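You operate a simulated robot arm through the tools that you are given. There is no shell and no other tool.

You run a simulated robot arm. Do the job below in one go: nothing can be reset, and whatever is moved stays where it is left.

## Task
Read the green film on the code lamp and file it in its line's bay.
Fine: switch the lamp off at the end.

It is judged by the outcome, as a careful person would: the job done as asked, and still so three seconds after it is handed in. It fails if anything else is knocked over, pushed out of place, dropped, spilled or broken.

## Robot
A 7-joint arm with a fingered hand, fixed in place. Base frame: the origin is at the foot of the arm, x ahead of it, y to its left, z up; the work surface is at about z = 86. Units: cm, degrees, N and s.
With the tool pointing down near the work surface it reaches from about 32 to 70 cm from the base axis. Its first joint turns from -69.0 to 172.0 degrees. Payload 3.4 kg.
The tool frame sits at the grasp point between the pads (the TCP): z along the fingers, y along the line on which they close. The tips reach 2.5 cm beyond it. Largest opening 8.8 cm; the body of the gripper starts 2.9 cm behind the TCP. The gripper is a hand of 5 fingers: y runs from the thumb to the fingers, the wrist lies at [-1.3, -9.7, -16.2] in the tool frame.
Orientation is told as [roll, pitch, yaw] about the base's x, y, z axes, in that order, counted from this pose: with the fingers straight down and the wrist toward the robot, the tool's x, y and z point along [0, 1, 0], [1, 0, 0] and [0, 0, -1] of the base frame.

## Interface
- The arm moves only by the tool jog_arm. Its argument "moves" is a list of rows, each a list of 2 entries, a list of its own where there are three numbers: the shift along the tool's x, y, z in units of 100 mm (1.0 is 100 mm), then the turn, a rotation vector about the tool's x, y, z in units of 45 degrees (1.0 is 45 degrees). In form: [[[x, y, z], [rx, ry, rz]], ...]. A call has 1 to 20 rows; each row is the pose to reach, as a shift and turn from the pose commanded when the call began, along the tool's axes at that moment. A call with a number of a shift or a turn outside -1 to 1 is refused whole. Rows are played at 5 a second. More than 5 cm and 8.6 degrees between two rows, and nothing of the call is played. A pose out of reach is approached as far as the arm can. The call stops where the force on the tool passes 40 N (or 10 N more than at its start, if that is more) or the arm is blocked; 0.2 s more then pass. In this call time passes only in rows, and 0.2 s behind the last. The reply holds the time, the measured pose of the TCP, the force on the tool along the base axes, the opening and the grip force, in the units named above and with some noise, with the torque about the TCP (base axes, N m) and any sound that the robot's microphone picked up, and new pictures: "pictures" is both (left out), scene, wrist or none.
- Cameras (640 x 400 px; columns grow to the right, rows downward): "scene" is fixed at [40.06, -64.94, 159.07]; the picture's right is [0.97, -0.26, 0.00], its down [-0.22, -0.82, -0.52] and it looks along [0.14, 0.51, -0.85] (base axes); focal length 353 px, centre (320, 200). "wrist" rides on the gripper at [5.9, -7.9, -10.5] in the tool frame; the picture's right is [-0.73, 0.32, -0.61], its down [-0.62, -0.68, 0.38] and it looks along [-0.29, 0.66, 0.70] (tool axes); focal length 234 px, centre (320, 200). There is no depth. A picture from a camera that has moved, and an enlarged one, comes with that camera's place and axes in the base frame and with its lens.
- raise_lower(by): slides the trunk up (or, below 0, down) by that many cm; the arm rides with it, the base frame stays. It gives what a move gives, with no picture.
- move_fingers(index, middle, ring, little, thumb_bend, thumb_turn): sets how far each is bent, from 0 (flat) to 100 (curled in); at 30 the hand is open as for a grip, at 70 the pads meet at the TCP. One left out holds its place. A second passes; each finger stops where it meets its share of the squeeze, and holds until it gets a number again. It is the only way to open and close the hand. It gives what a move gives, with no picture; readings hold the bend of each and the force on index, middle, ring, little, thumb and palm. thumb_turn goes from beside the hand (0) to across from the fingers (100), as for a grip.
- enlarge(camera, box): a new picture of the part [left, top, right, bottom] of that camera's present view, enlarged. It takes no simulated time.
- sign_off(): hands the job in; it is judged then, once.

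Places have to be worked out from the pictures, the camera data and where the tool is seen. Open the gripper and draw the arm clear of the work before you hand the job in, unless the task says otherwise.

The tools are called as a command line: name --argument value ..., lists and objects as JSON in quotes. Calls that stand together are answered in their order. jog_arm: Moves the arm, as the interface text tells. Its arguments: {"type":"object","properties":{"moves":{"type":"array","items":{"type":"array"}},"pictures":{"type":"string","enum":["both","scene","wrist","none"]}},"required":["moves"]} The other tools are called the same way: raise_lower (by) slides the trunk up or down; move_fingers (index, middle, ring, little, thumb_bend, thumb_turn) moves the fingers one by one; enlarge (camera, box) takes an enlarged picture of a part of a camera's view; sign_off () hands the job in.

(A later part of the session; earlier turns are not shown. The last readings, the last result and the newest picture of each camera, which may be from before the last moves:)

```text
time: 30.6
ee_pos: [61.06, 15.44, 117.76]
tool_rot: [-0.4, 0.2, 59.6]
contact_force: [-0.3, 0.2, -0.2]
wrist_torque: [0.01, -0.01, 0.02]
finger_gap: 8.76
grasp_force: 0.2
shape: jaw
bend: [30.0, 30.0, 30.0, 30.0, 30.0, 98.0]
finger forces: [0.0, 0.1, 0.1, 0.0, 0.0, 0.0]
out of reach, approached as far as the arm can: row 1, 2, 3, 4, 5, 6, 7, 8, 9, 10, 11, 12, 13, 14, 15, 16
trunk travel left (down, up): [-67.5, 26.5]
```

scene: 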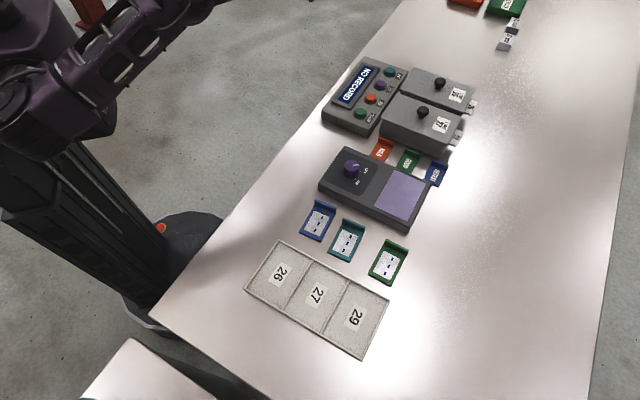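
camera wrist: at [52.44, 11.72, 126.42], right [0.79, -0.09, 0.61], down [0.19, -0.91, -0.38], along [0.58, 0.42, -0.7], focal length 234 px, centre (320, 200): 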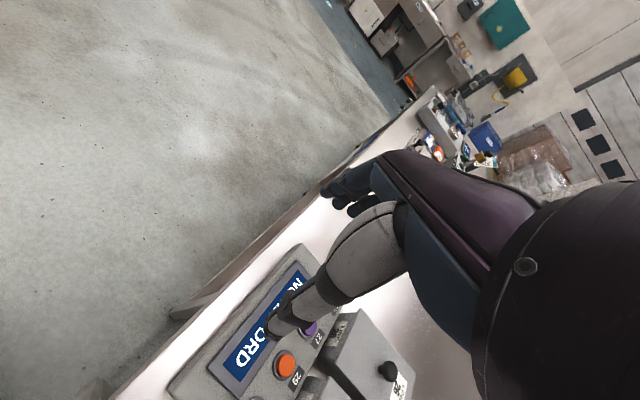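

The hand rises instead of coming in, so the elbow is sitting against its stop on the wrong side. I'll stretch outward first, then sweep left/up with a small counter-clockwise turn while staying stretched, to carry the elbow across straight.

jog_arm --moves '[[[-0.07, 0.13, 0.0], [0, 0, 0]], [[-0.137, 0.264, 0.0], [0, 0, 0]], [[-0.15, 0.3, 0.0], [0, 0, 0]], [[-0.15, 0.3, 0.0], [0, 0, 0]], [[0.0, 0.37, -0.05], [0, 0, -0.05]], [[0.14, 0.44, -0.1], [0, 0, -0.1]], [[0.28, 0.51, -0.15], [0, 0, -0.15]], [[0.42, 0.58, -0.2], [0, 0, -0.2]], [[0.56, 0.65, -0.25], [0, 0, -0.25]], [[0.7, 0.7, -0.3], [0, 0, -0.3]], [[0.84, 0.75, -0.35], [0, 0, -0.35]], [[0.97, 0.78, -0.4], [0, 0, -0.4]]]' --pictures "scene"

```text
time: 33.2
ee_pos: [51.43, 24.65, 120.32]
tool_rot: [-0.3, 0.2, 77.5]
contact_force: [-0.2, 0.2, 0.2]
wrist_torque: [-0.01, -0.02, 0.02]
finger_gap: 8.78
grasp_force: 0.0
shape: jaw
bend: [30.0, 30.0, 30.0, 30.0, 30.0, 98.0]
finger forces: [0.0, 0.1, 0.0, 0.0, 0.0, 0.1]
out of reach, approached as far as the arm can: row 1, 2, 3, 4, 5, 6, 7, 8, 9, 10, 11, 12
trunk travel left (down, up): [-67.5, 26.5]
```

scene: 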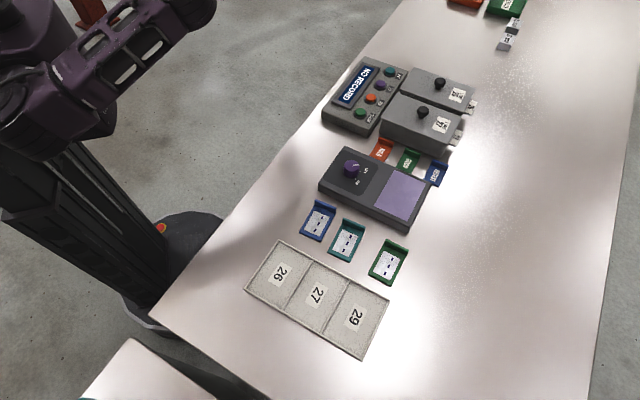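

All wrist points fit one sphere (shoulder about (12,-17,120), radius 52.4), so the elbow is exactly straight; moves left, up and down haven't folded it. I'll try the remaining direction: sweep right and inward.

jog_arm --moves '[[[-0.02, -0.12, 0.0], [0, 0, 0.08]], [[-0.04, -0.24, 0.0], [0, 0, 0.16]], [[-0.06, -0.36, 0.0], [0, 0, 0.24]], [[-0.08, -0.48, 0.0], [0, 0, 0.32]], [[-0.1, -0.6, 0.0], [0, 0, 0.4]], [[-0.12, -0.72, 0.0], [0, 0, 0.48]], [[-0.14, -0.84, 0.0], [0, 0, 0.56]], [[-0.16, -0.96, 0.0], [0, 0, 0.64]], [[-0.16, -0.96, 0.0], [0, 0, 0.64]]]' --pictures "scene"

```text
time: 35.2
ee_pos: [51.13, 14.98, 120.33]
tool_rot: [-0.3, 0.0, 48.8]
contact_force: [0.3, 0.6, 0.1]
wrist_torque: [0.03, 0.01, 0.0]
finger_gap: 8.79
grasp_force: 0.0
shape: jaw
bend: [30.0, 30.0, 30.0, 30.0, 30.0, 98.0]
finger forces: [0.0, 0.0, 0.0, 0.0, 0.0, 0.0]
trunk travel left (down, up): [-67.5, 26.5]
```

scene: 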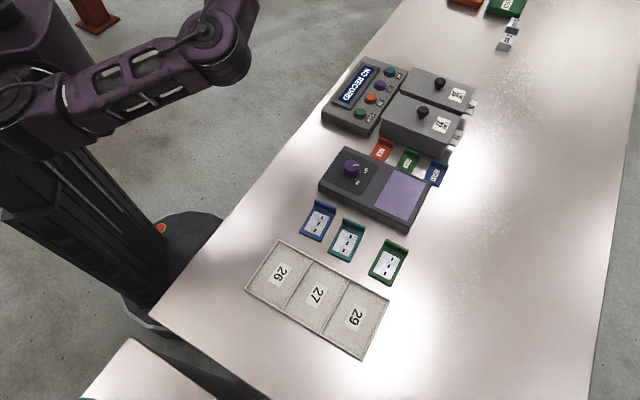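

That unlocked it: the pose is now tracked with no reach flag. From now on I'll keep the wrist within about 50 cm of the shoulder. I'll head back toward the lamp knob, which I judge at about (60,-18), staying high.

jog_arm --moves '[[[-0.12, -0.06, 0.0], [0, 0, 0.01]], [[-0.24, -0.12, 0.0], [0, 0, 0.02]], [[-0.36, -0.18, 0.0], [0, 0, 0.03]], [[-0.48, -0.24, 0.0], [0, 0, 0.04]], [[-0.6, -0.3, 0.0], [0, 0, 0.05]], [[-0.72, -0.36, 0.0], [0, 0, 0.06]], [[-0.84, -0.42, 0.0], [0, 0, 0.07]], [[-0.96, -0.48, 0.0], [0, 0, 0.08]]]' --pictures "none"

jog_arm --moves '[[[-0.12, -0.06, 0.05], [0, 0, 0]], [[-0.24, -0.12, 0.1], [0, 0, 0]], [[-0.36, -0.18, 0.15], [0, 0, 0]], [[-0.48, -0.24, 0.2], [0, 0, 0]], [[-0.6, -0.3, 0.25], [0, 0, 0]], [[-0.72, -0.36, 0.3], [0, 0, 0]], [[-0.84, -0.42, 0.35], [0, 0, 0]], [[-0.96, -0.48, 0.4], [0, 0, 0]]]' --pictures "both"

```text
time: 37.0
ee_pos: [55.16, 5.0, 120.57]
tool_rot: [-0.4, 0.0, 45.1]
contact_force: [0.5, 0.1, 0.4]
wrist_torque: [-0.02, -0.01, -0.01]
finger_gap: 8.77
grasp_force: 0.1
shape: jaw
bend: [30.0, 30.0, 30.0, 30.0, 30.0, 98.0]
finger forces: [0.0, 0.0, 0.0, 0.1, 0.0, 0.1]
trunk travel left (down, up): [-67.5, 26.5]
```

```text
time: 38.8
ee_pos: [58.42, -5.2, 116.38]
tool_rot: [-0.4, 0.0, 45.1]
contact_force: [0.1, 0.3, 0.3]
wrist_torque: [-0.02, -0.02, 0.04]
finger_gap: 8.76
grasp_force: 0.0
shape: jaw
bend: [30.0, 30.0, 30.0, 30.0, 30.0, 98.0]
finger forces: [0.1, 0.0, 0.0, 0.0, 0.0, 0.0]
trunk travel left (down, up): [-67.5, 26.5]
camera wrist: at [48.58, -6.56, 127.0], right [0.74, -0.28, 0.61], down [-0.04, -0.92, -0.38], along [0.67, 0.26, -0.69], focal length 234 px, centre (320, 200)
```

scene: 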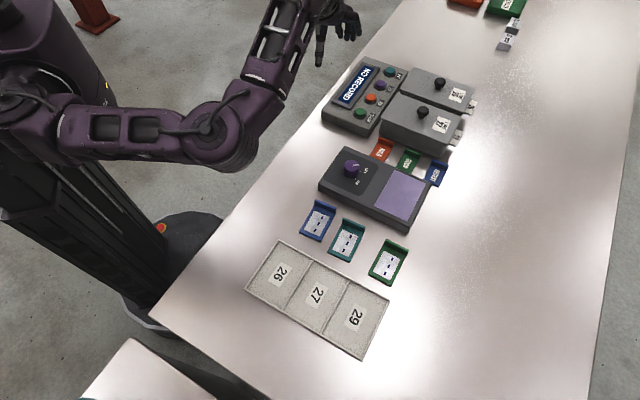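
wrist: 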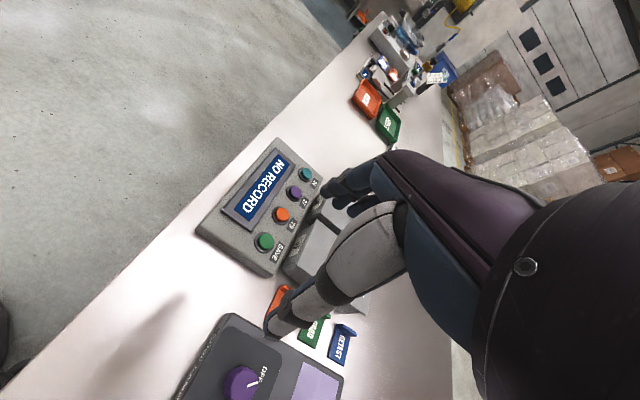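

The elbow is folded well now. I'll move over the knob, down to about z 108.

jog_arm --moves '[[[-0.12, -0.1, 0.08], [0, 0, 0]], [[-0.24, -0.2, 0.16], [0, 0, 0]], [[-0.36, -0.3, 0.24], [0, 0, 0]], [[-0.48, -0.4, 0.32], [0, 0, 0]], [[-0.6, -0.5, 0.4], [0, 0, 0]], [[-0.72, -0.6, 0.48], [0, 0, 0]], [[-0.84, -0.7, 0.56], [0, 0, 0]], [[-0.98, -0.78, 0.64], [0, 0, 0]]]' --pictures "both"

```text
time: 40.6
ee_pos: [60.03, -17.82, 109.97]
tool_rot: [-0.4, 0.0, 45.1]
contact_force: [-0.2, -0.5, -0.8]
wrist_torque: [-0.03, -0.03, 0.02]
finger_gap: 8.77
grasp_force: 0.0
shape: jaw
bend: [30.0, 30.0, 30.0, 30.0, 30.0, 98.0]
finger forces: [0.0, 0.0, 0.1, 0.1, 0.0, 0.0]
trunk travel left (down, up): [-67.5, 26.5]
camera wrist: at [50.13, -19.15, 120.63], right [0.74, -0.28, 0.61], down [-0.04, -0.92, -0.38], along [0.67, 0.26, -0.69], focal length 234 px, centre (320, 200)
```

scene: 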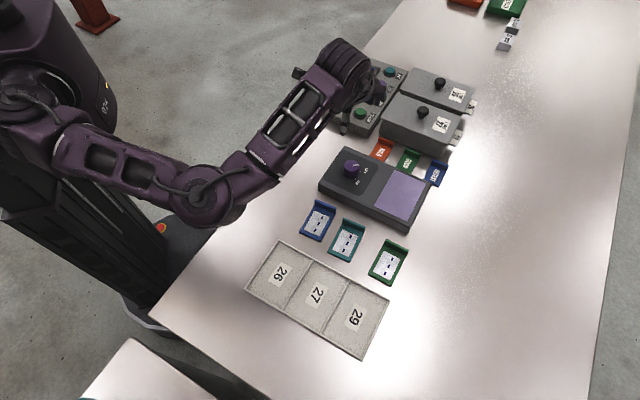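
wrist: 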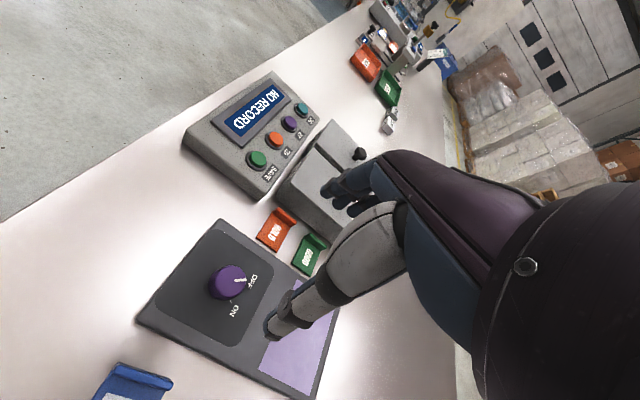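

The knob is visible in the wrist view. I'll enlarge it to fix its centre, height and pointer direction.

enlarge --camera "wrist" --box '[130, 200, 350, 400]'

enlarge --camera "scene" --box '[320, 140, 400, 200]'

enlarge --camera "scene" --box '[280, 40, 420, 150]'

```text
2.00 times, centred on (240, 300) of wrist
camera zoom: at [50.13, -19.15, 120.63], right [0.74, -0.28, 0.61], down [-0.04, -0.92, -0.38], along [0.67, 0.26, -0.69], focal length 468 px, centre (480, 0)
```

zoom: 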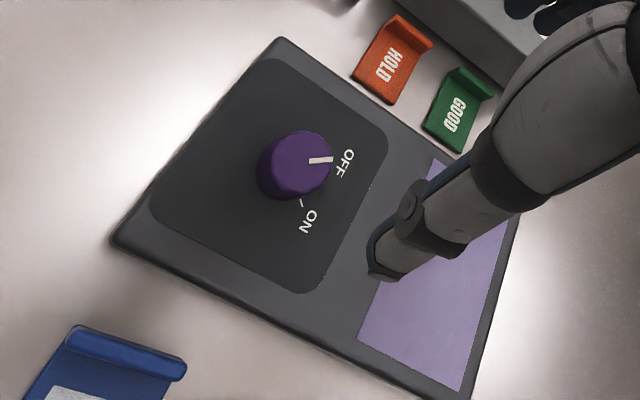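

```text
6.67 times, centred on (360, 170) of scene
camera zoom: at [40.06, -64.94, 159.07], right [0.97, -0.26, 0.0], down [-0.22, -0.82, -0.52], along [0.14, 0.51, -0.85], focal length 2352 px, centre (53, 400)
```

zoom: 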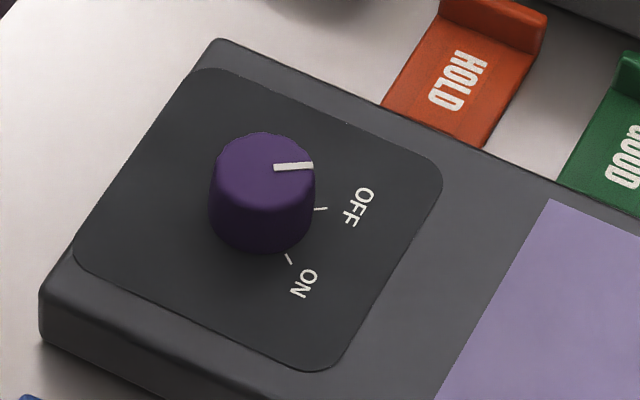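

```text
3.64 times, centred on (350, 95) of scene
camera zoom: at [40.06, -64.94, 159.07], right [0.97, -0.26, 0.0], down [-0.22, -0.82, -0.52], along [0.14, 0.51, -0.85], focal length 1283 px, centre (211, 582)
```

zoom: 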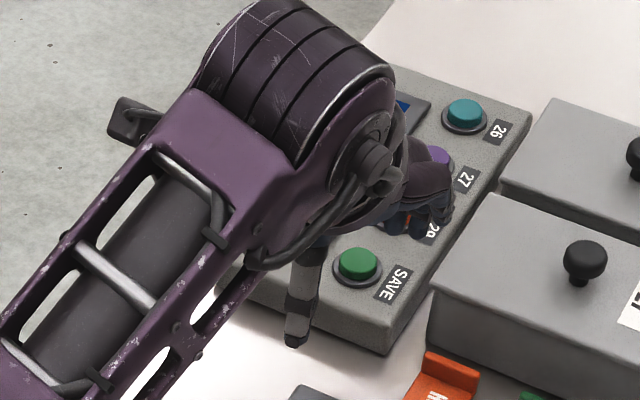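

The two views agree on the knob: centre (60.4,-17.7), top at z≈92.1, about 3.7 cm wide, lamp top at z≈89; the pointer must turn from about -8° to about -74°, clockwise from above. I'll take a closer look at the fingers and thumb to judge where their tips are.

enlarge --camera "wrist" --box '[250, 130, 450, 350]'

```text
1.82 times, centred on (350, 240) of wrist
camera zoom: at [50.13, -19.15, 120.63], right [0.74, -0.28, 0.61], down [-0.04, -0.92, -0.38], along [0.67, 0.26, -0.69], focal length 426 px, centre (266, 127)
```

zoom: 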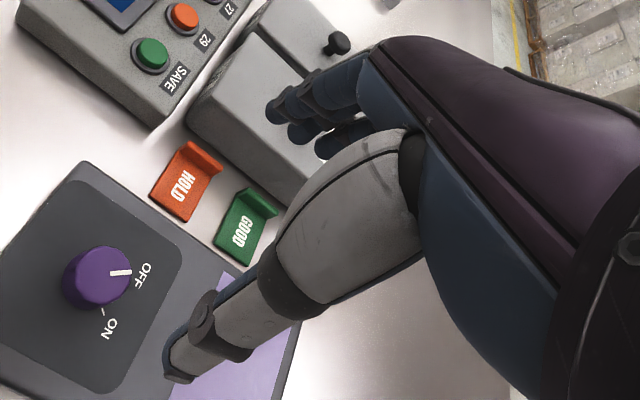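

Fingertips sit about 5 cm either side of the tool axis, thumb near tool x≈-0.7, so the open hand will clear the knob. I'll turn to yaw 30, centre over the knob and come down to about z 98.

jog_arm --moves '[[[0.0, 0.01, 0.15], [0, 0, 0.06]], [[0.0, 0.02, 0.3], [0, 0, 0.12]], [[0.01, 0.03, 0.45], [0, 0, 0.18]], [[0.01, 0.03, 0.6], [0, 0, 0.24]], [[0.01, 0.04, 0.75], [0, 0, 0.3]], [[0.01, 0.04, 0.9], [0, 0, 0.335]], [[0.01, 0.04, 1.0], [0, 0, 0.335]]]' --pictures "both"

```text
time: 42.2
ee_pos: [60.17, -17.45, 100.18]
tool_rot: [-0.3, -0.2, 30.0]
contact_force: [0.0, 0.6, 0.2]
wrist_torque: [0.02, 0.0, -0.01]
finger_gap: 8.77
grasp_force: 0.1
shape: jaw
bend: [30.0, 30.0, 30.0, 30.0, 30.0, 98.0]
finger forces: [0.0, 0.0, 0.1, 0.1, 0.0, 0.0]
trunk travel left (down, up): [-67.5, 26.5]
camera wrist: at [50.33, -16.05, 110.72], right [0.64, -0.46, 0.61], down [-0.28, -0.88, -0.38], along [0.72, 0.07, -0.69], focal length 234 px, centre (320, 200)
```

scene: 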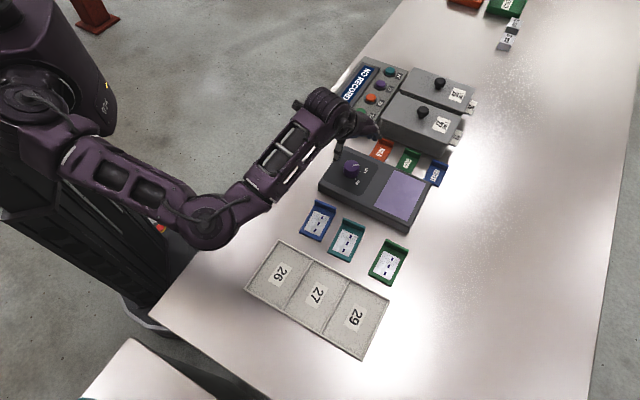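
wrist: 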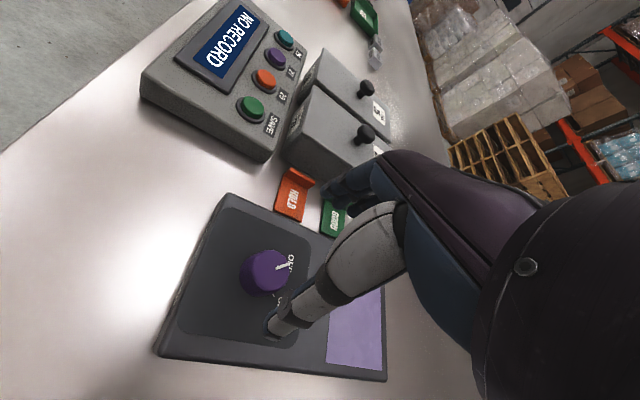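

The knob appears exactly where predicted, so the centre estimate holds. I'll lower 5 cm more and check clearance.

jog_arm --moves '[[[0.0, 0.0, 0.1], [0, 0, 0]], [[0.0, 0.0, 0.2], [0, 0, 0]], [[0.0, 0.0, 0.3], [0, 0, 0]], [[0.0, 0.0, 0.4], [0, 0, 0]], [[0.0, 0.0, 0.5], [0, 0, 0]]]' --pictures "both"

enlarge --camera "scene" --box '[300, 90, 420, 220]'

enlarge --camera "wrist" --box '[200, 130, 400, 350]'

```text
time: 43.4
ee_pos: [60.32, -17.35, 95.14]
tool_rot: [-0.4, -0.1, 30.1]
contact_force: [-0.1, 0.1, 0.1]
wrist_torque: [-0.01, 0.01, 0.02]
finger_gap: 8.79
grasp_force: 0.1
shape: jaw
bend: [30.0, 30.0, 30.0, 30.0, 30.0, 98.0]
finger forces: [0.1, 0.0, 0.0, 0.0, 0.0, 0.0]
trunk travel left (down, up): [-67.5, 26.5]
camera wrist: at [50.48, -16.08, 105.66], right [0.64, -0.46, 0.61], down [-0.28, -0.88, -0.38], along [0.72, 0.07, -0.69], focal length 234 px, centre (320, 200)
```

scene: 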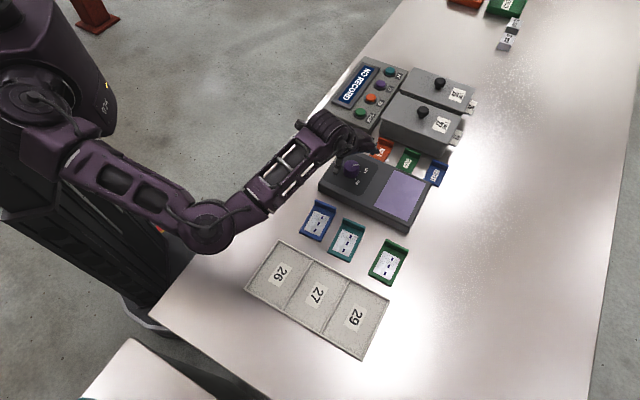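
wrist: 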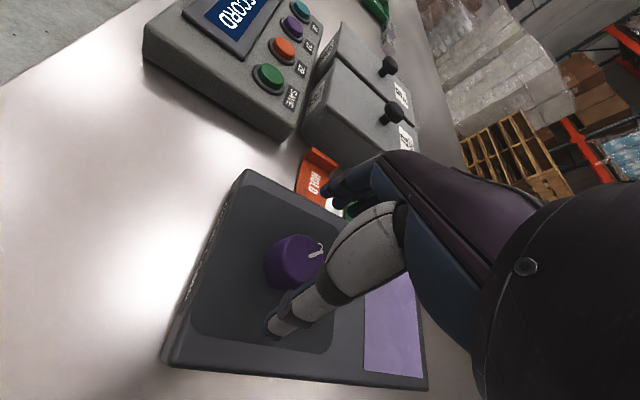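

```text
3.08 times, centred on (360, 155) of scene
camera zoom: at [40.06, -64.94, 159.07], right [0.97, -0.26, 0.0], down [-0.22, -0.82, -0.52], along [0.14, 0.51, -0.85], focal length 1086 px, centre (197, 338)
```

zoom: 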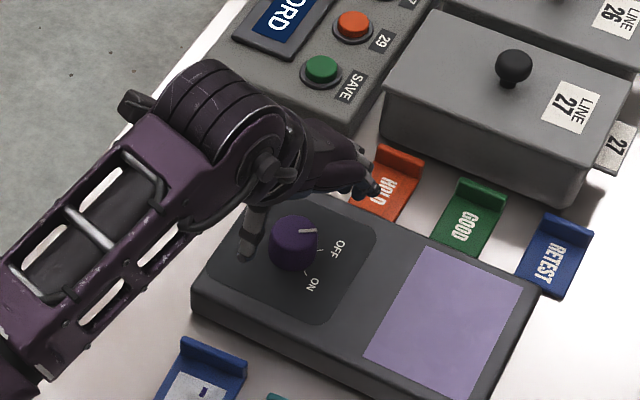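

```text
1.82 times, centred on (300, 240) of wrist
camera zoom: at [50.48, -16.08, 105.66], right [0.64, -0.46, 0.61], down [-0.28, -0.88, -0.38], along [0.72, 0.07, -0.69], focal length 426 px, centre (356, 127)
```

zoom: 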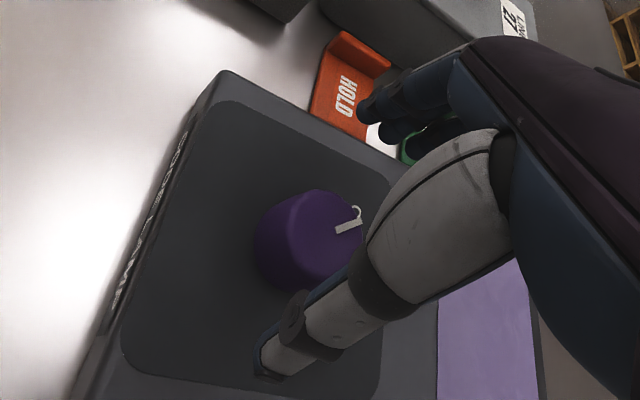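

Fingers and thumb straddle the knob with clear space. I'll go down the last 2.3 cm, watching force.

jog_arm --moves '[[[0.0, 0.0, 0.06], [0, 0, 0]], [[0.0, 0.0, 0.12], [0, 0, 0]], [[0.0, 0.0, 0.18], [0, 0, 0]], [[0.0, 0.0, 0.23], [0, 0, 0]]]' --pictures "wrist"

enlarge --camera "scene" --box '[310, 110, 410, 210]'

```text
time: 44.4
ee_pos: [60.41, -17.39, 92.94]
tool_rot: [-0.4, -0.2, 30.1]
contact_force: [-0.1, -0.1, -0.5]
wrist_torque: [0.01, 0.02, 0.0]
finger_gap: 8.77
grasp_force: 0.1
shape: jaw
bend: [30.0, 30.0, 30.0, 30.0, 30.0, 98.0]
finger forces: [0.0, 0.0, 0.0, 0.0, 0.0, 0.0]
trunk travel left (down, up): [-67.5, 26.5]
camera wrist: at [50.46, -16.16, 103.4], right [0.64, -0.46, 0.61], down [-0.28, -0.88, -0.38], along [0.72, 0.07, -0.69], focal length 234 px, centre (320, 200)
```

wrist: 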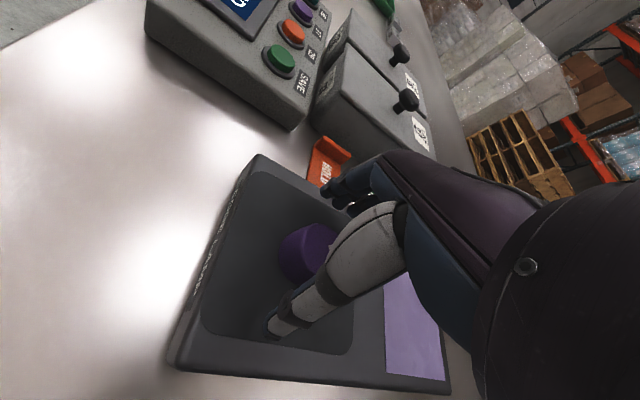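

```text
4.00 times, centred on (360, 160) of scene
camera zoom: at [40.06, -64.94, 159.07], right [0.97, -0.26, 0.0], down [-0.22, -0.82, -0.52], along [0.14, 0.51, -0.85], focal length 1411 px, centre (160, 360)
```

zoom: 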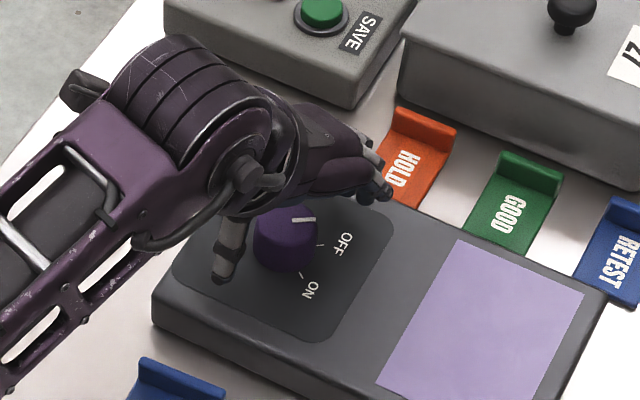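

No contact yet and the hand brackets the knob. I'll close the fingers partway to 50 and read the forces.

move_fingers --index 50 --middle 50 --ring 50 --little 50 --thumb_bend 50

```text
time: 45.4
ee_pos: [60.34, -17.46, 92.83]
tool_rot: [-0.3, -0.1, 30.2]
contact_force: [0.7, 0.5, 0.1]
wrist_torque: [0.01, -0.01, -0.04]
finger_gap: 4.23
grasp_force: 0.0
shape: fingers
bend: [50.0, 50.0, 50.0, 50.0, 50.0, 98.0]
finger forces: [0.0, 0.1, 0.0, 0.1, 0.0, 0.0]
trunk travel left (down, up): [-67.5, 26.5]
```

The gap is 4.23 cm with no contact yet; the knob is about 3.7 cm wide. I'll close a little more in step.

move_fingers --index 56 --middle 56 --ring 56 --little 56 --thumb_bend 56

enlarge --camera "scene" --box '[310, 110, 410, 210]'

enlarge --camera "wrist" --box '[220, 150, 420, 350]'

```text
time: 46.4
ee_pos: [60.37, -17.29, 92.89]
tool_rot: [-0.4, -0.1, 30.1]
contact_force: [-1.2, -0.5, 0.0]
wrist_torque: [0.01, 0.03, 0.01]
finger_gap: 3.04
grasp_force: 0.5
shape: fingers
bend: [56.0, 56.0, 56.0, 56.0, 54.0, 97.0]
finger forces: [0.0, 0.3, 0.0, 0.1, 0.8, 0.0]
trunk travel left (down, up): [-67.5, 26.5]
```

```text
4.00 times, centred on (360, 160) of scene
camera zoom: at [40.06, -64.94, 159.07], right [0.97, -0.26, 0.0], down [-0.22, -0.82, -0.52], along [0.14, 0.51, -0.85], focal length 1411 px, centre (160, 360)
```

zoom: 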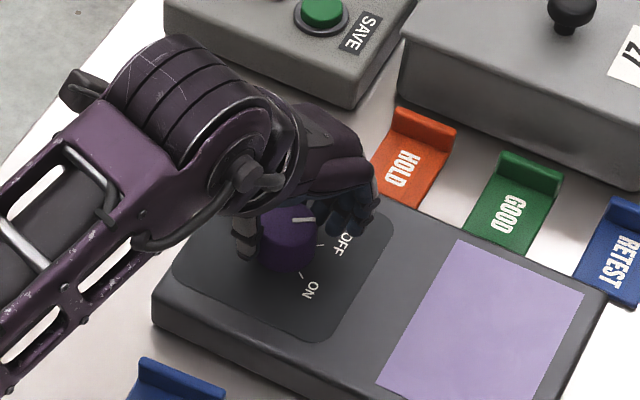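

```text
2.00 times, centred on (320, 250) of wrist
camera zoom: at [50.44, -16.16, 103.42], right [0.64, -0.46, 0.61], down [-0.28, -0.88, -0.38], along [0.72, 0.07, -0.69], focal length 468 px, centre (320, 100)
```

zoom: 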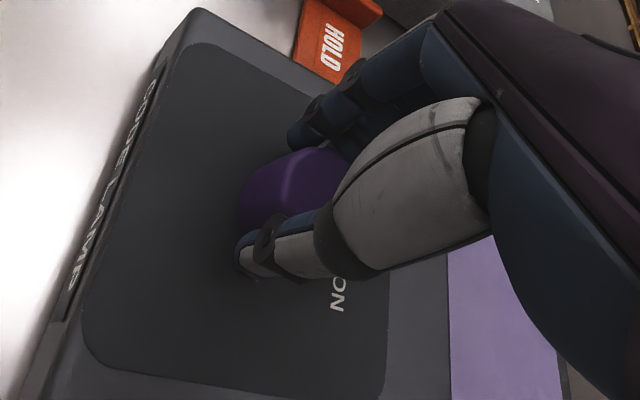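

The thumb has met the knob (0.8 N) and the middle finger is just touching. I'll squeeze a bit more with index, middle and ring, leaving the little finger.

move_fingers --index 62 --middle 64 --ring 62 --thumb_bend 62

```text
time: 47.4
ee_pos: [60.3, -17.29, 92.83]
tool_rot: [-0.3, -0.1, 30.1]
contact_force: [2.3, 1.7, 1.0]
wrist_torque: [0.06, -0.06, 0.02]
finger_gap: 2.57
grasp_force: 5.0
shape: fingers
bend: [59.0, 59.0, 62.0, 56.0, 56.0, 97.0]
finger forces: [1.5, 4.4, 0.0, 0.1, 3.5, 0.0]
trunk travel left (down, up): [-67.5, 26.5]
```

Index, middle and thumb now hold the knob with about 5 N. I'll turn clockwise (positive about tool z) 45° about the knob centre, and watch the torque.

jog_arm --moves '[[[-0.002, 0.003, 0.0], [0, 0, 0.12]], [[-0.005, 0.006, 0.0], [0, 0, 0.25]], [[-0.007, 0.01, 0.0], [0, 0, 0.37]], [[-0.01, 0.013, 0.0], [0, 0, 0.5]], [[-0.012, 0.016, 0.0], [0, 0, 0.62]], [[-0.014, 0.019, 0.0], [0, 0, 0.75]], [[-0.017, 0.022, 0.0], [0, 0, 0.87]], [[-0.019, 0.025, 0.0], [0, 0, 1.0]]]' --pictures "both"

enlarge --camera "scene" --box '[310, 110, 410, 210]'

```text
time: 49.2
ee_pos: [60.82, -17.48, 92.87]
tool_rot: [-0.3, -0.3, -15.2]
contact_force: [4.5, -1.0, 1.2]
wrist_torque: [-0.02, -0.15, 0.05]
finger_gap: 2.51
grasp_force: 5.0
shape: fingers
bend: [59.0, 58.0, 62.0, 56.0, 58.0, 97.0]
finger forces: [2.3, 5.3, 0.0, 0.0, 2.6, 0.0]
trunk travel left (down, up): [-67.5, 26.5]
camera wrist: at [54.51, -9.59, 103.39], right [0.12, -0.78, 0.61], down [-0.82, -0.43, -0.38], along [0.56, -0.45, -0.69], focal length 234 px, centre (320, 200)
```

scene: 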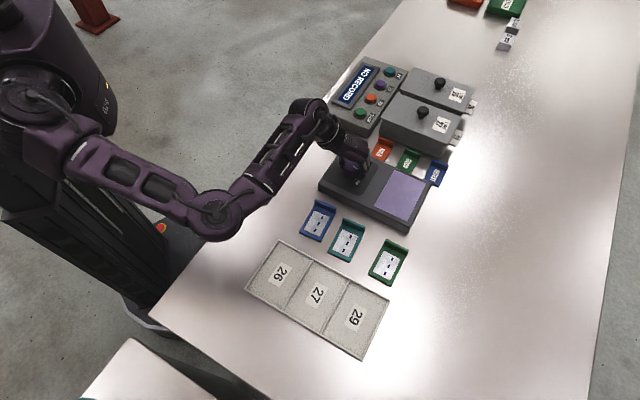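
wrist: 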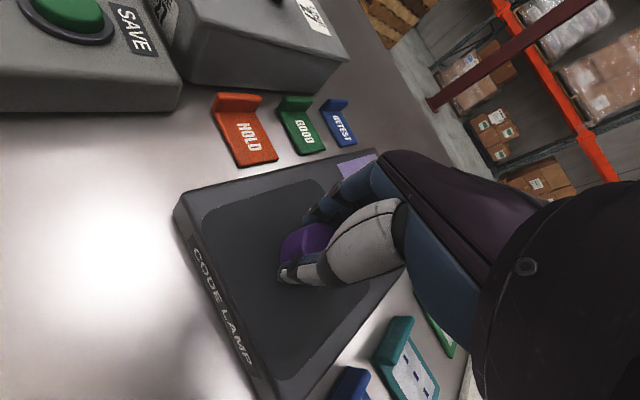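

```text
4.00 times, centred on (360, 160) of scene
camera zoom: at [40.06, -64.94, 159.07], right [0.97, -0.26, 0.0], down [-0.22, -0.82, -0.52], along [0.14, 0.51, -0.85], focal length 1411 px, centre (160, 360)
```

zoom: 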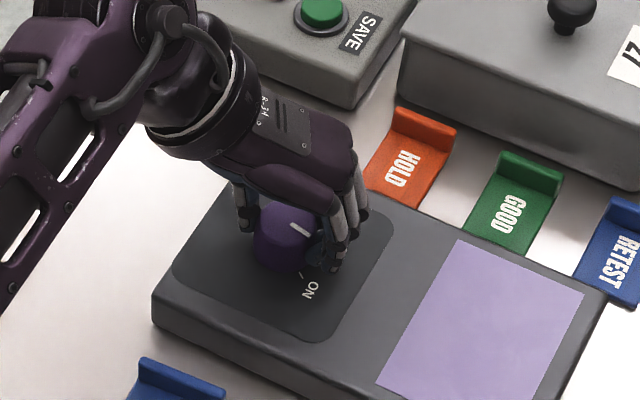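

The pointer has turned with the hand (now about -54°), following well. I'll turn about 24° more to bring it to ON.

jog_arm --moves '[[[-0.003, 0.003, 0.0], [0, 0, 0.12]], [[-0.006, 0.005, 0.0], [0, 0, 0.24]], [[-0.009, 0.008, 0.0], [0, 0, 0.36]], [[-0.012, 0.01, 0.0], [0, 0, 0.46]], [[-0.014, 0.012, 0.0], [0, 0, 0.53]]]' --pictures "both"

enlarge --camera "scene" --box '[310, 110, 440, 230]'

```text
time: 50.4
ee_pos: [60.81, -17.65, 92.8]
tool_rot: [0.0, -0.4, -39.0]
contact_force: [7.4, -2.3, 4.2]
wrist_torque: [-0.08, -0.21, 0.09]
finger_gap: 2.49
grasp_force: 7.0
shape: fingers
bend: [58.0, 57.0, 62.0, 56.0, 59.0, 97.0]
finger forces: [3.9, 6.4, 0.0, 0.0, 2.6, 0.0]
trunk travel left (down, up): [-67.5, 26.5]
camera wrist: at [58.19, -7.93, 103.34], right [-0.21, -0.76, 0.61], down [-0.92, -0.06, -0.39], along [0.33, -0.64, -0.69], focal length 234 px, centre (320, 200)
```

scene: 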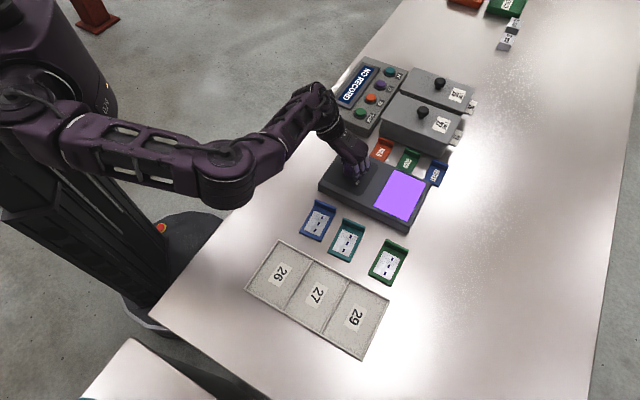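
wrist: 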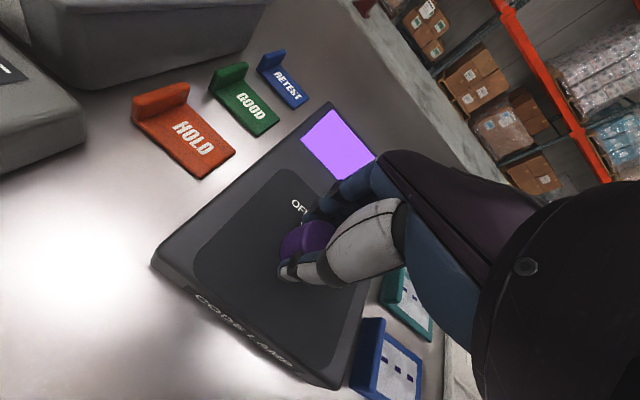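

```text
3.33 times, centred on (375, 170) of scene
camera zoom: at [40.06, -64.94, 159.07], right [0.97, -0.26, 0.0], down [-0.22, -0.82, -0.52], along [0.14, 0.51, -0.85], focal length 1176 px, centre (137, 300)
```

zoom: 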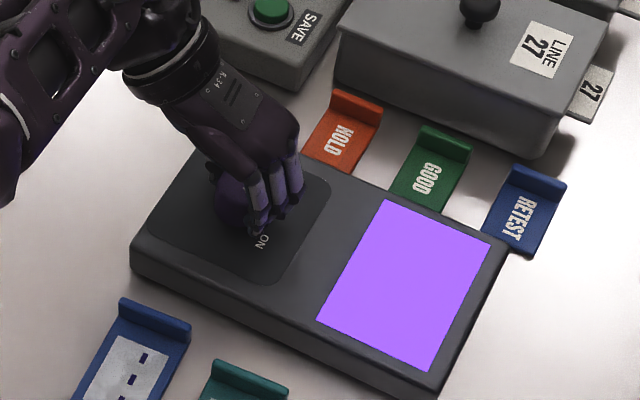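

The panel glows violet: the lamp is on. I'll open the hand to release the knob.

move_fingers --index 30 --middle 30 --ring 30 --little 30 --thumb_bend 30

jog_arm --moves '[[[0.0, 0.0, -0.12], [0, 0, 0]], [[0.0, 0.0, -0.25], [0, 0, 0]], [[0.0, 0.0, -0.4], [0, 0, 0]], [[0.0, 0.0, -0.55], [0, 0, 0]], [[0.0, 0.0, -0.7], [0, 0, 0]], [[0.0, 0.0, -0.85], [0, 0, 0]], [[0.0, 0.0, -1.0], [0, 0, 0]]]' --pictures "both"

enlarge --camera "scene" --box '[310, 110, 440, 230]'

```text
time: 51.4
ee_pos: [60.67, -17.54, 92.91]
tool_rot: [-0.1, -0.4, -38.8]
contact_force: [-0.1, 0.0, -0.1]
wrist_torque: [0.02, 0.0, -0.01]
finger_gap: 8.43
grasp_force: 0.0
shape: fingers
bend: [30.0, 30.0, 30.0, 30.0, 30.0, 97.0]
finger forces: [0.0, 0.0, 0.0, 0.1, 0.1, 0.1]
trunk travel left (down, up): [-67.5, 26.5]
```

```text
time: 53.0
ee_pos: [60.83, -17.55, 102.88]
tool_rot: [-0.1, -0.3, -38.8]
contact_force: [1.0, -0.3, 0.2]
wrist_torque: [0.01, 0.02, 0.03]
finger_gap: 8.44
grasp_force: 0.0
shape: fingers
bend: [30.0, 30.0, 30.0, 30.0, 30.0, 97.0]
finger forces: [0.1, 0.0, 0.1, 0.0, 0.0, 0.0]
trunk travel left (down, up): [-67.5, 26.5]
camera wrist: at [58.11, -7.86, 113.34], right [-0.21, -0.76, 0.61], down [-0.92, -0.06, -0.39], along [0.33, -0.64, -0.69], focal length 234 px, centre (320, 200)
```

scene: 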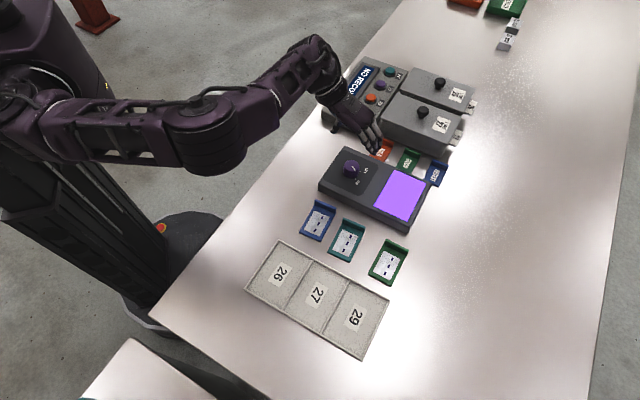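
wrist: 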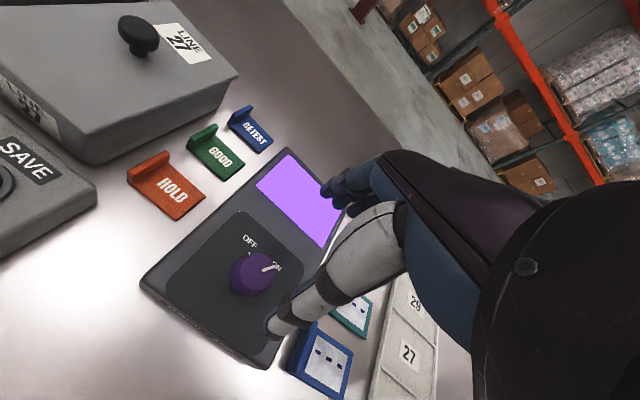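

```text
3.33 times, centred on (375, 170) of scene
camera zoom: at [40.06, -64.94, 159.07], right [0.97, -0.26, 0.0], down [-0.22, -0.82, -0.52], along [0.14, 0.51, -0.85], focal length 1176 px, centre (137, 300)
```

zoom: 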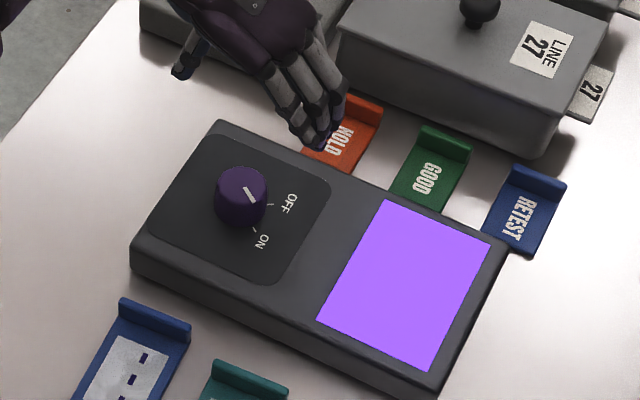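

The lamp is on and the knob is at ON. Next I'll raise the hand, then lower the trunk by 8 cm so the green film and the panel lie well inside reach.

jog_arm --moves '[[[-0.1, 0.02, -0.15], [0, 0, -0.11]], [[-0.2, 0.04, -0.3], [0, 0, -0.22]], [[-0.3, 0.07, -0.45], [0, 0, -0.33]], [[-0.4, 0.09, -0.6], [0, 0, -0.44]], [[-0.5, 0.12, -0.75], [0, 0, -0.55]], [[-0.6, 0.14, -0.9], [0, 0, -0.66]], [[-0.7, 0.17, -1.0], [0, 0, -0.77]], [[-0.81, 0.19, -1.0], [0, 0, -0.862]]]' --pictures "none"

raise_lower --by -8

```text
time: 54.8
ee_pos: [57.1, -25.14, 112.82]
tool_rot: [-0.2, -0.3, 0.1]
contact_force: [0.4, -0.4, 1.0]
wrist_torque: [-0.01, 0.0, -0.01]
finger_gap: 8.44
grasp_force: 0.1
shape: fingers
bend: [30.0, 30.0, 30.0, 30.0, 30.0, 97.0]
finger forces: [0.1, 0.1, 0.1, 0.0, 0.1, 0.1]
trunk travel left (down, up): [-67.5, 26.5]
```

```text
time: 56.0
ee_pos: [57.03, -25.12, 104.72]
tool_rot: [-0.3, -0.3, 0.0]
contact_force: [-0.6, 0.4, 0.8]
wrist_torque: [0.0, 0.01, -0.02]
finger_gap: 8.45
grasp_force: 0.1
shape: fingers
bend: [30.0, 30.0, 30.0, 30.0, 30.0, 97.0]
finger forces: [0.0, 0.0, 0.0, 0.1, 0.0, 0.0]
trunk travel left (down, up): [-59.5, 34.5]
```

Now at (57,-25,104.7) with the trunk 8 cm lower. I'll turn to yaw +45 while moving toward the film but staying well inside reach.

jog_arm --moves '[[[-0.08, -0.01, 0.0], [0, 0, -0.125]], [[-0.17, -0.02, 0.0], [0, 0, -0.25]], [[-0.26, -0.04, 0.0], [0, 0, -0.375]], [[-0.35, -0.05, 0.0], [0, 0, -0.5]], [[-0.44, -0.06, 0.0], [0, 0, -0.625]], [[-0.52, -0.08, 0.0], [0, 0, -0.75]], [[-0.6, -0.09, 0.0], [0, 0, -0.875]], [[-0.69, -0.1, 0.0], [0, 0, -1.0]]]' --pictures "both"

```text
time: 57.8
ee_pos: [56.12, -31.99, 104.65]
tool_rot: [-0.5, 0.0, 45.1]
contact_force: [0.3, -0.8, 0.9]
wrist_torque: [0.05, 0.0, 0.02]
finger_gap: 8.45
grasp_force: 0.0
shape: fingers
bend: [30.0, 30.0, 30.0, 30.0, 30.0, 97.0]
finger forces: [0.0, 0.0, 0.0, 0.0, 0.0, 0.1]
trunk travel left (down, up): [-59.5, 34.5]
camera wrist: at [46.26, -33.34, 115.3], right [0.74, -0.28, 0.61], down [-0.04, -0.92, -0.38], along [0.67, 0.26, -0.69], focal length 234 px, centre (320, 200)
```

scene: 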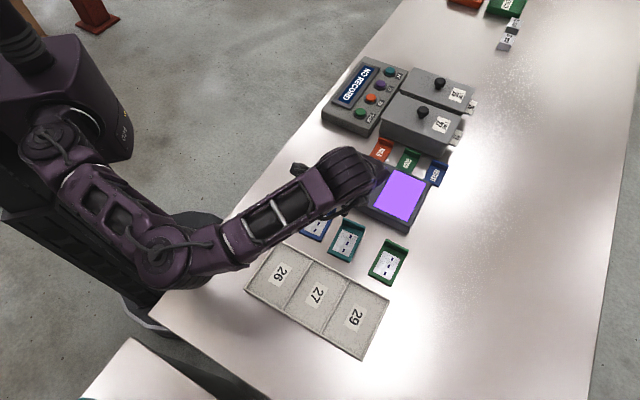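
wrist: 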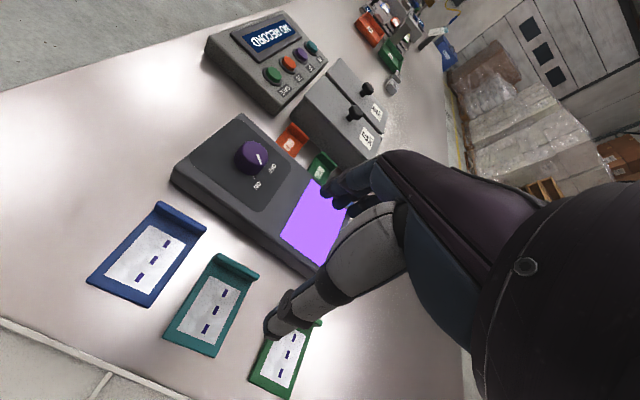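

The elbow is rather low near the table edge here (z about 92), so I'll move outward, which lifts it, tilting the hand 20° about its closing line on the way to a spot above the green film's lip.

jog_arm --moves '[[[-0.12, 0.02, 0.0], [0, -0.06, 0]], [[-0.24, 0.03, 0.0], [0, -0.12, 0]], [[-0.36, 0.05, 0.05], [0, -0.18, 0]], [[-0.48, 0.06, 0.1], [0, -0.24, 0]], [[-0.6, 0.08, 0.15], [0, -0.3, 0]], [[-0.72, 0.09, 0.2], [0, -0.36, 0]], [[-0.84, 0.11, 0.25], [0, -0.42, 0]], [[-0.95, 0.12, 0.3], [0, -0.444, 0]]]' --pictures "both"

```text
time: 59.6
ee_pos: [63.73, -37.9, 101.7]
tool_rot: [-20.5, 0.0, 45.0]
contact_force: [-0.4, 0.0, -0.2]
wrist_torque: [0.03, 0.0, 0.0]
finger_gap: 8.42
grasp_force: 0.0
shape: fingers
bend: [30.0, 30.0, 30.0, 30.0, 30.0, 97.0]
finger forces: [0.0, 0.0, 0.0, 0.0, 0.0, 0.1]
trunk travel left (down, up): [-59.5, 34.5]
camera wrist: at [51.61, -36.92, 109.64], right [0.56, -0.1, 0.82], down [0.03, -0.99, -0.14], along [0.83, 0.1, -0.55], focal length 234 px, centre (320, 200)
```

scene: 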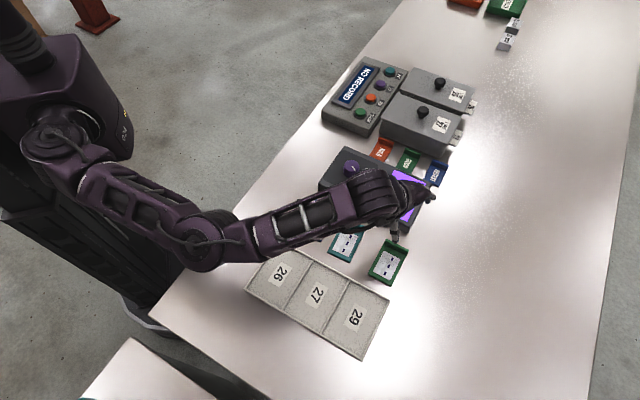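
wrist: 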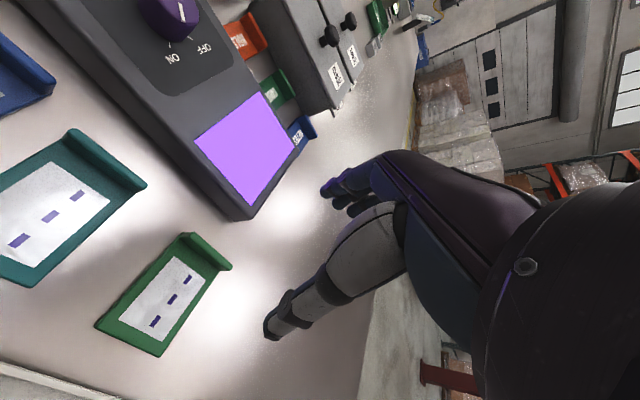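

Reached (63.7,-37.9,101.7) with 20° tilt and no reach flag. I'll enlarge both views of the green film to fix the lip position.

enlarge --camera "wrist" --box '[80, 220, 300, 360]'

enlarge --camera "scene" --box '[340, 160, 460, 290]'

```text
2.86 times, centred on (190, 290) of wrist
camera zoom: at [51.61, -36.92, 109.64], right [0.56, -0.1, 0.82], down [0.03, -0.99, -0.14], along [0.83, 0.1, -0.55], focal length 669 px, centre (691, -57)
```

zoom: 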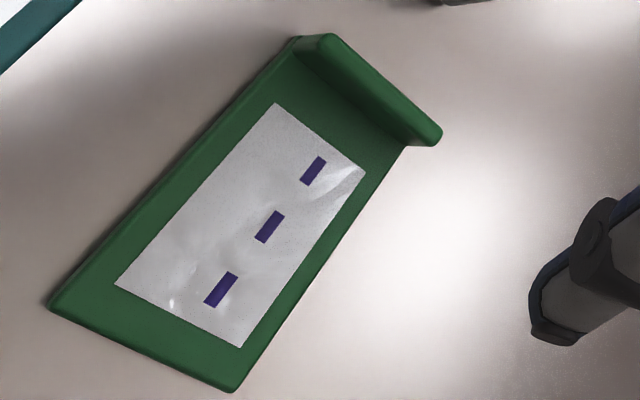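

```text
3.08 times, centred on (400, 225) of scene
camera zoom: at [40.06, -64.94, 159.07], right [0.97, -0.26, 0.0], down [-0.22, -0.82, -0.52], along [0.14, 0.51, -0.85], focal length 1086 px, centre (74, 123)
```

zoom: 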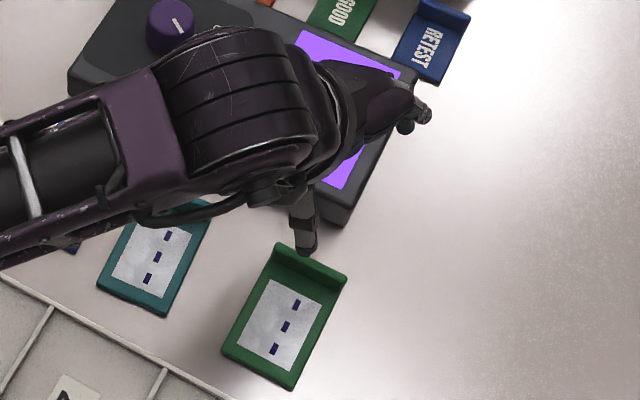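

The lip runs from about (62.7,-36.6) to (66.5,-40.3), its top at z≈88.2. I'll ease the tilt to 15°, centre the pinch on the lip and go down to z≈92.

jog_arm --moves '[[[0.05, 0.004, 0.13], [0, 0.02, 0]], [[0.1, 0.008, 0.26], [0, 0.04, 0]], [[0.15, 0.01, 0.39], [0, 0.06, 0]], [[0.2, 0.013, 0.52], [0, 0.08, 0]], [[0.245, 0.017, 0.65], [0, 0.1, 0]], [[0.29, 0.02, 0.78], [0, 0.122, 0]], [[0.34, 0.024, 0.909], [0, 0.122, 0]]]' --pictures "both"

enlarge --camera "wrist" --box '[180, 150, 420, 350]'

enlarge --camera "scene" --box '[340, 180, 460, 300]'

```text
time: 61.2
ee_pos: [63.85, -37.67, 92.19]
tool_rot: [-15.0, 0.0, 45.0]
contact_force: [0.7, 0.6, 0.4]
wrist_torque: [0.0, -0.02, 0.0]
finger_gap: 8.43
grasp_force: 0.0
shape: fingers
bend: [30.0, 30.0, 30.0, 30.0, 30.0, 97.0]
finger forces: [0.1, 0.1, 0.0, 0.0, 0.0, 0.0]
trunk travel left (down, up): [-59.5, 34.5]
camera wrist: at [52.33, -37.24, 100.87], right [0.61, -0.16, 0.77], down [0.01, -0.98, -0.21], along [0.79, 0.14, -0.6], focal length 234 px, centre (320, 200)
```

scene: 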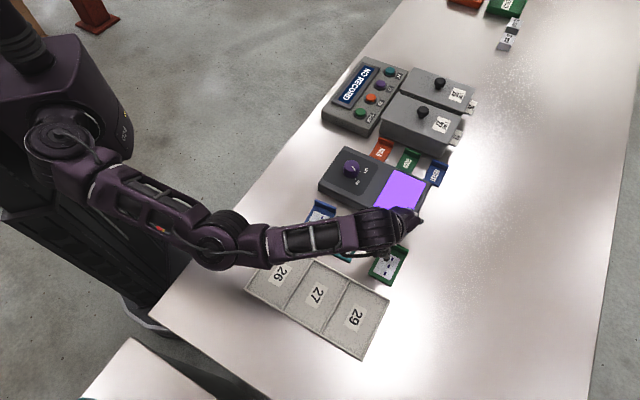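
wrist: 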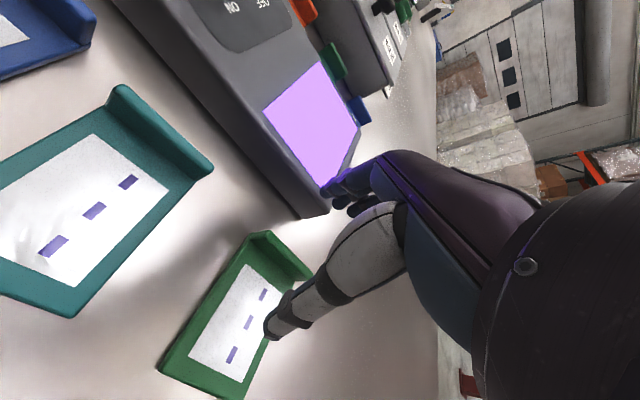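

```text
2.00 times, centred on (300, 250) of wrist
camera zoom: at [52.33, -37.24, 100.87], right [0.61, -0.16, 0.77], down [0.01, -0.98, -0.21], along [0.79, 0.14, -0.6], focal length 468 px, centre (360, 100)
```

zoom: 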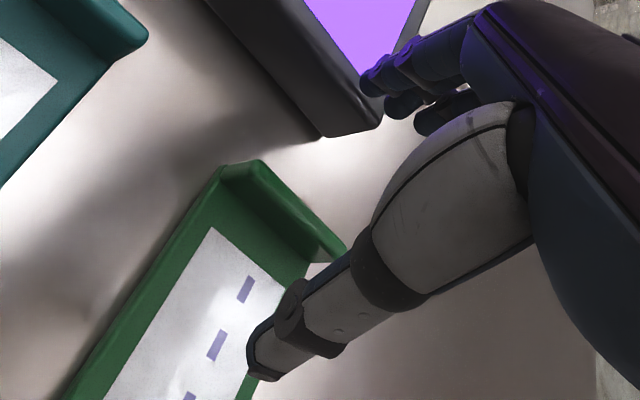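

```text
3.33 times, centred on (400, 240) of scene
camera zoom: at [40.06, -64.94, 159.07], right [0.97, -0.26, 0.0], down [-0.22, -0.82, -0.52], along [0.14, 0.51, -0.85], focal length 1176 px, centre (53, 67)
```

zoom: 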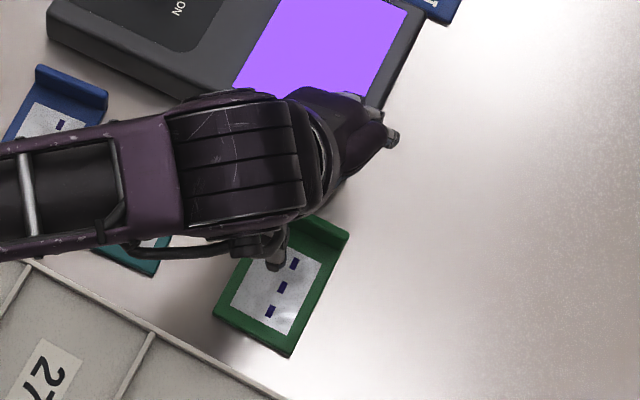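

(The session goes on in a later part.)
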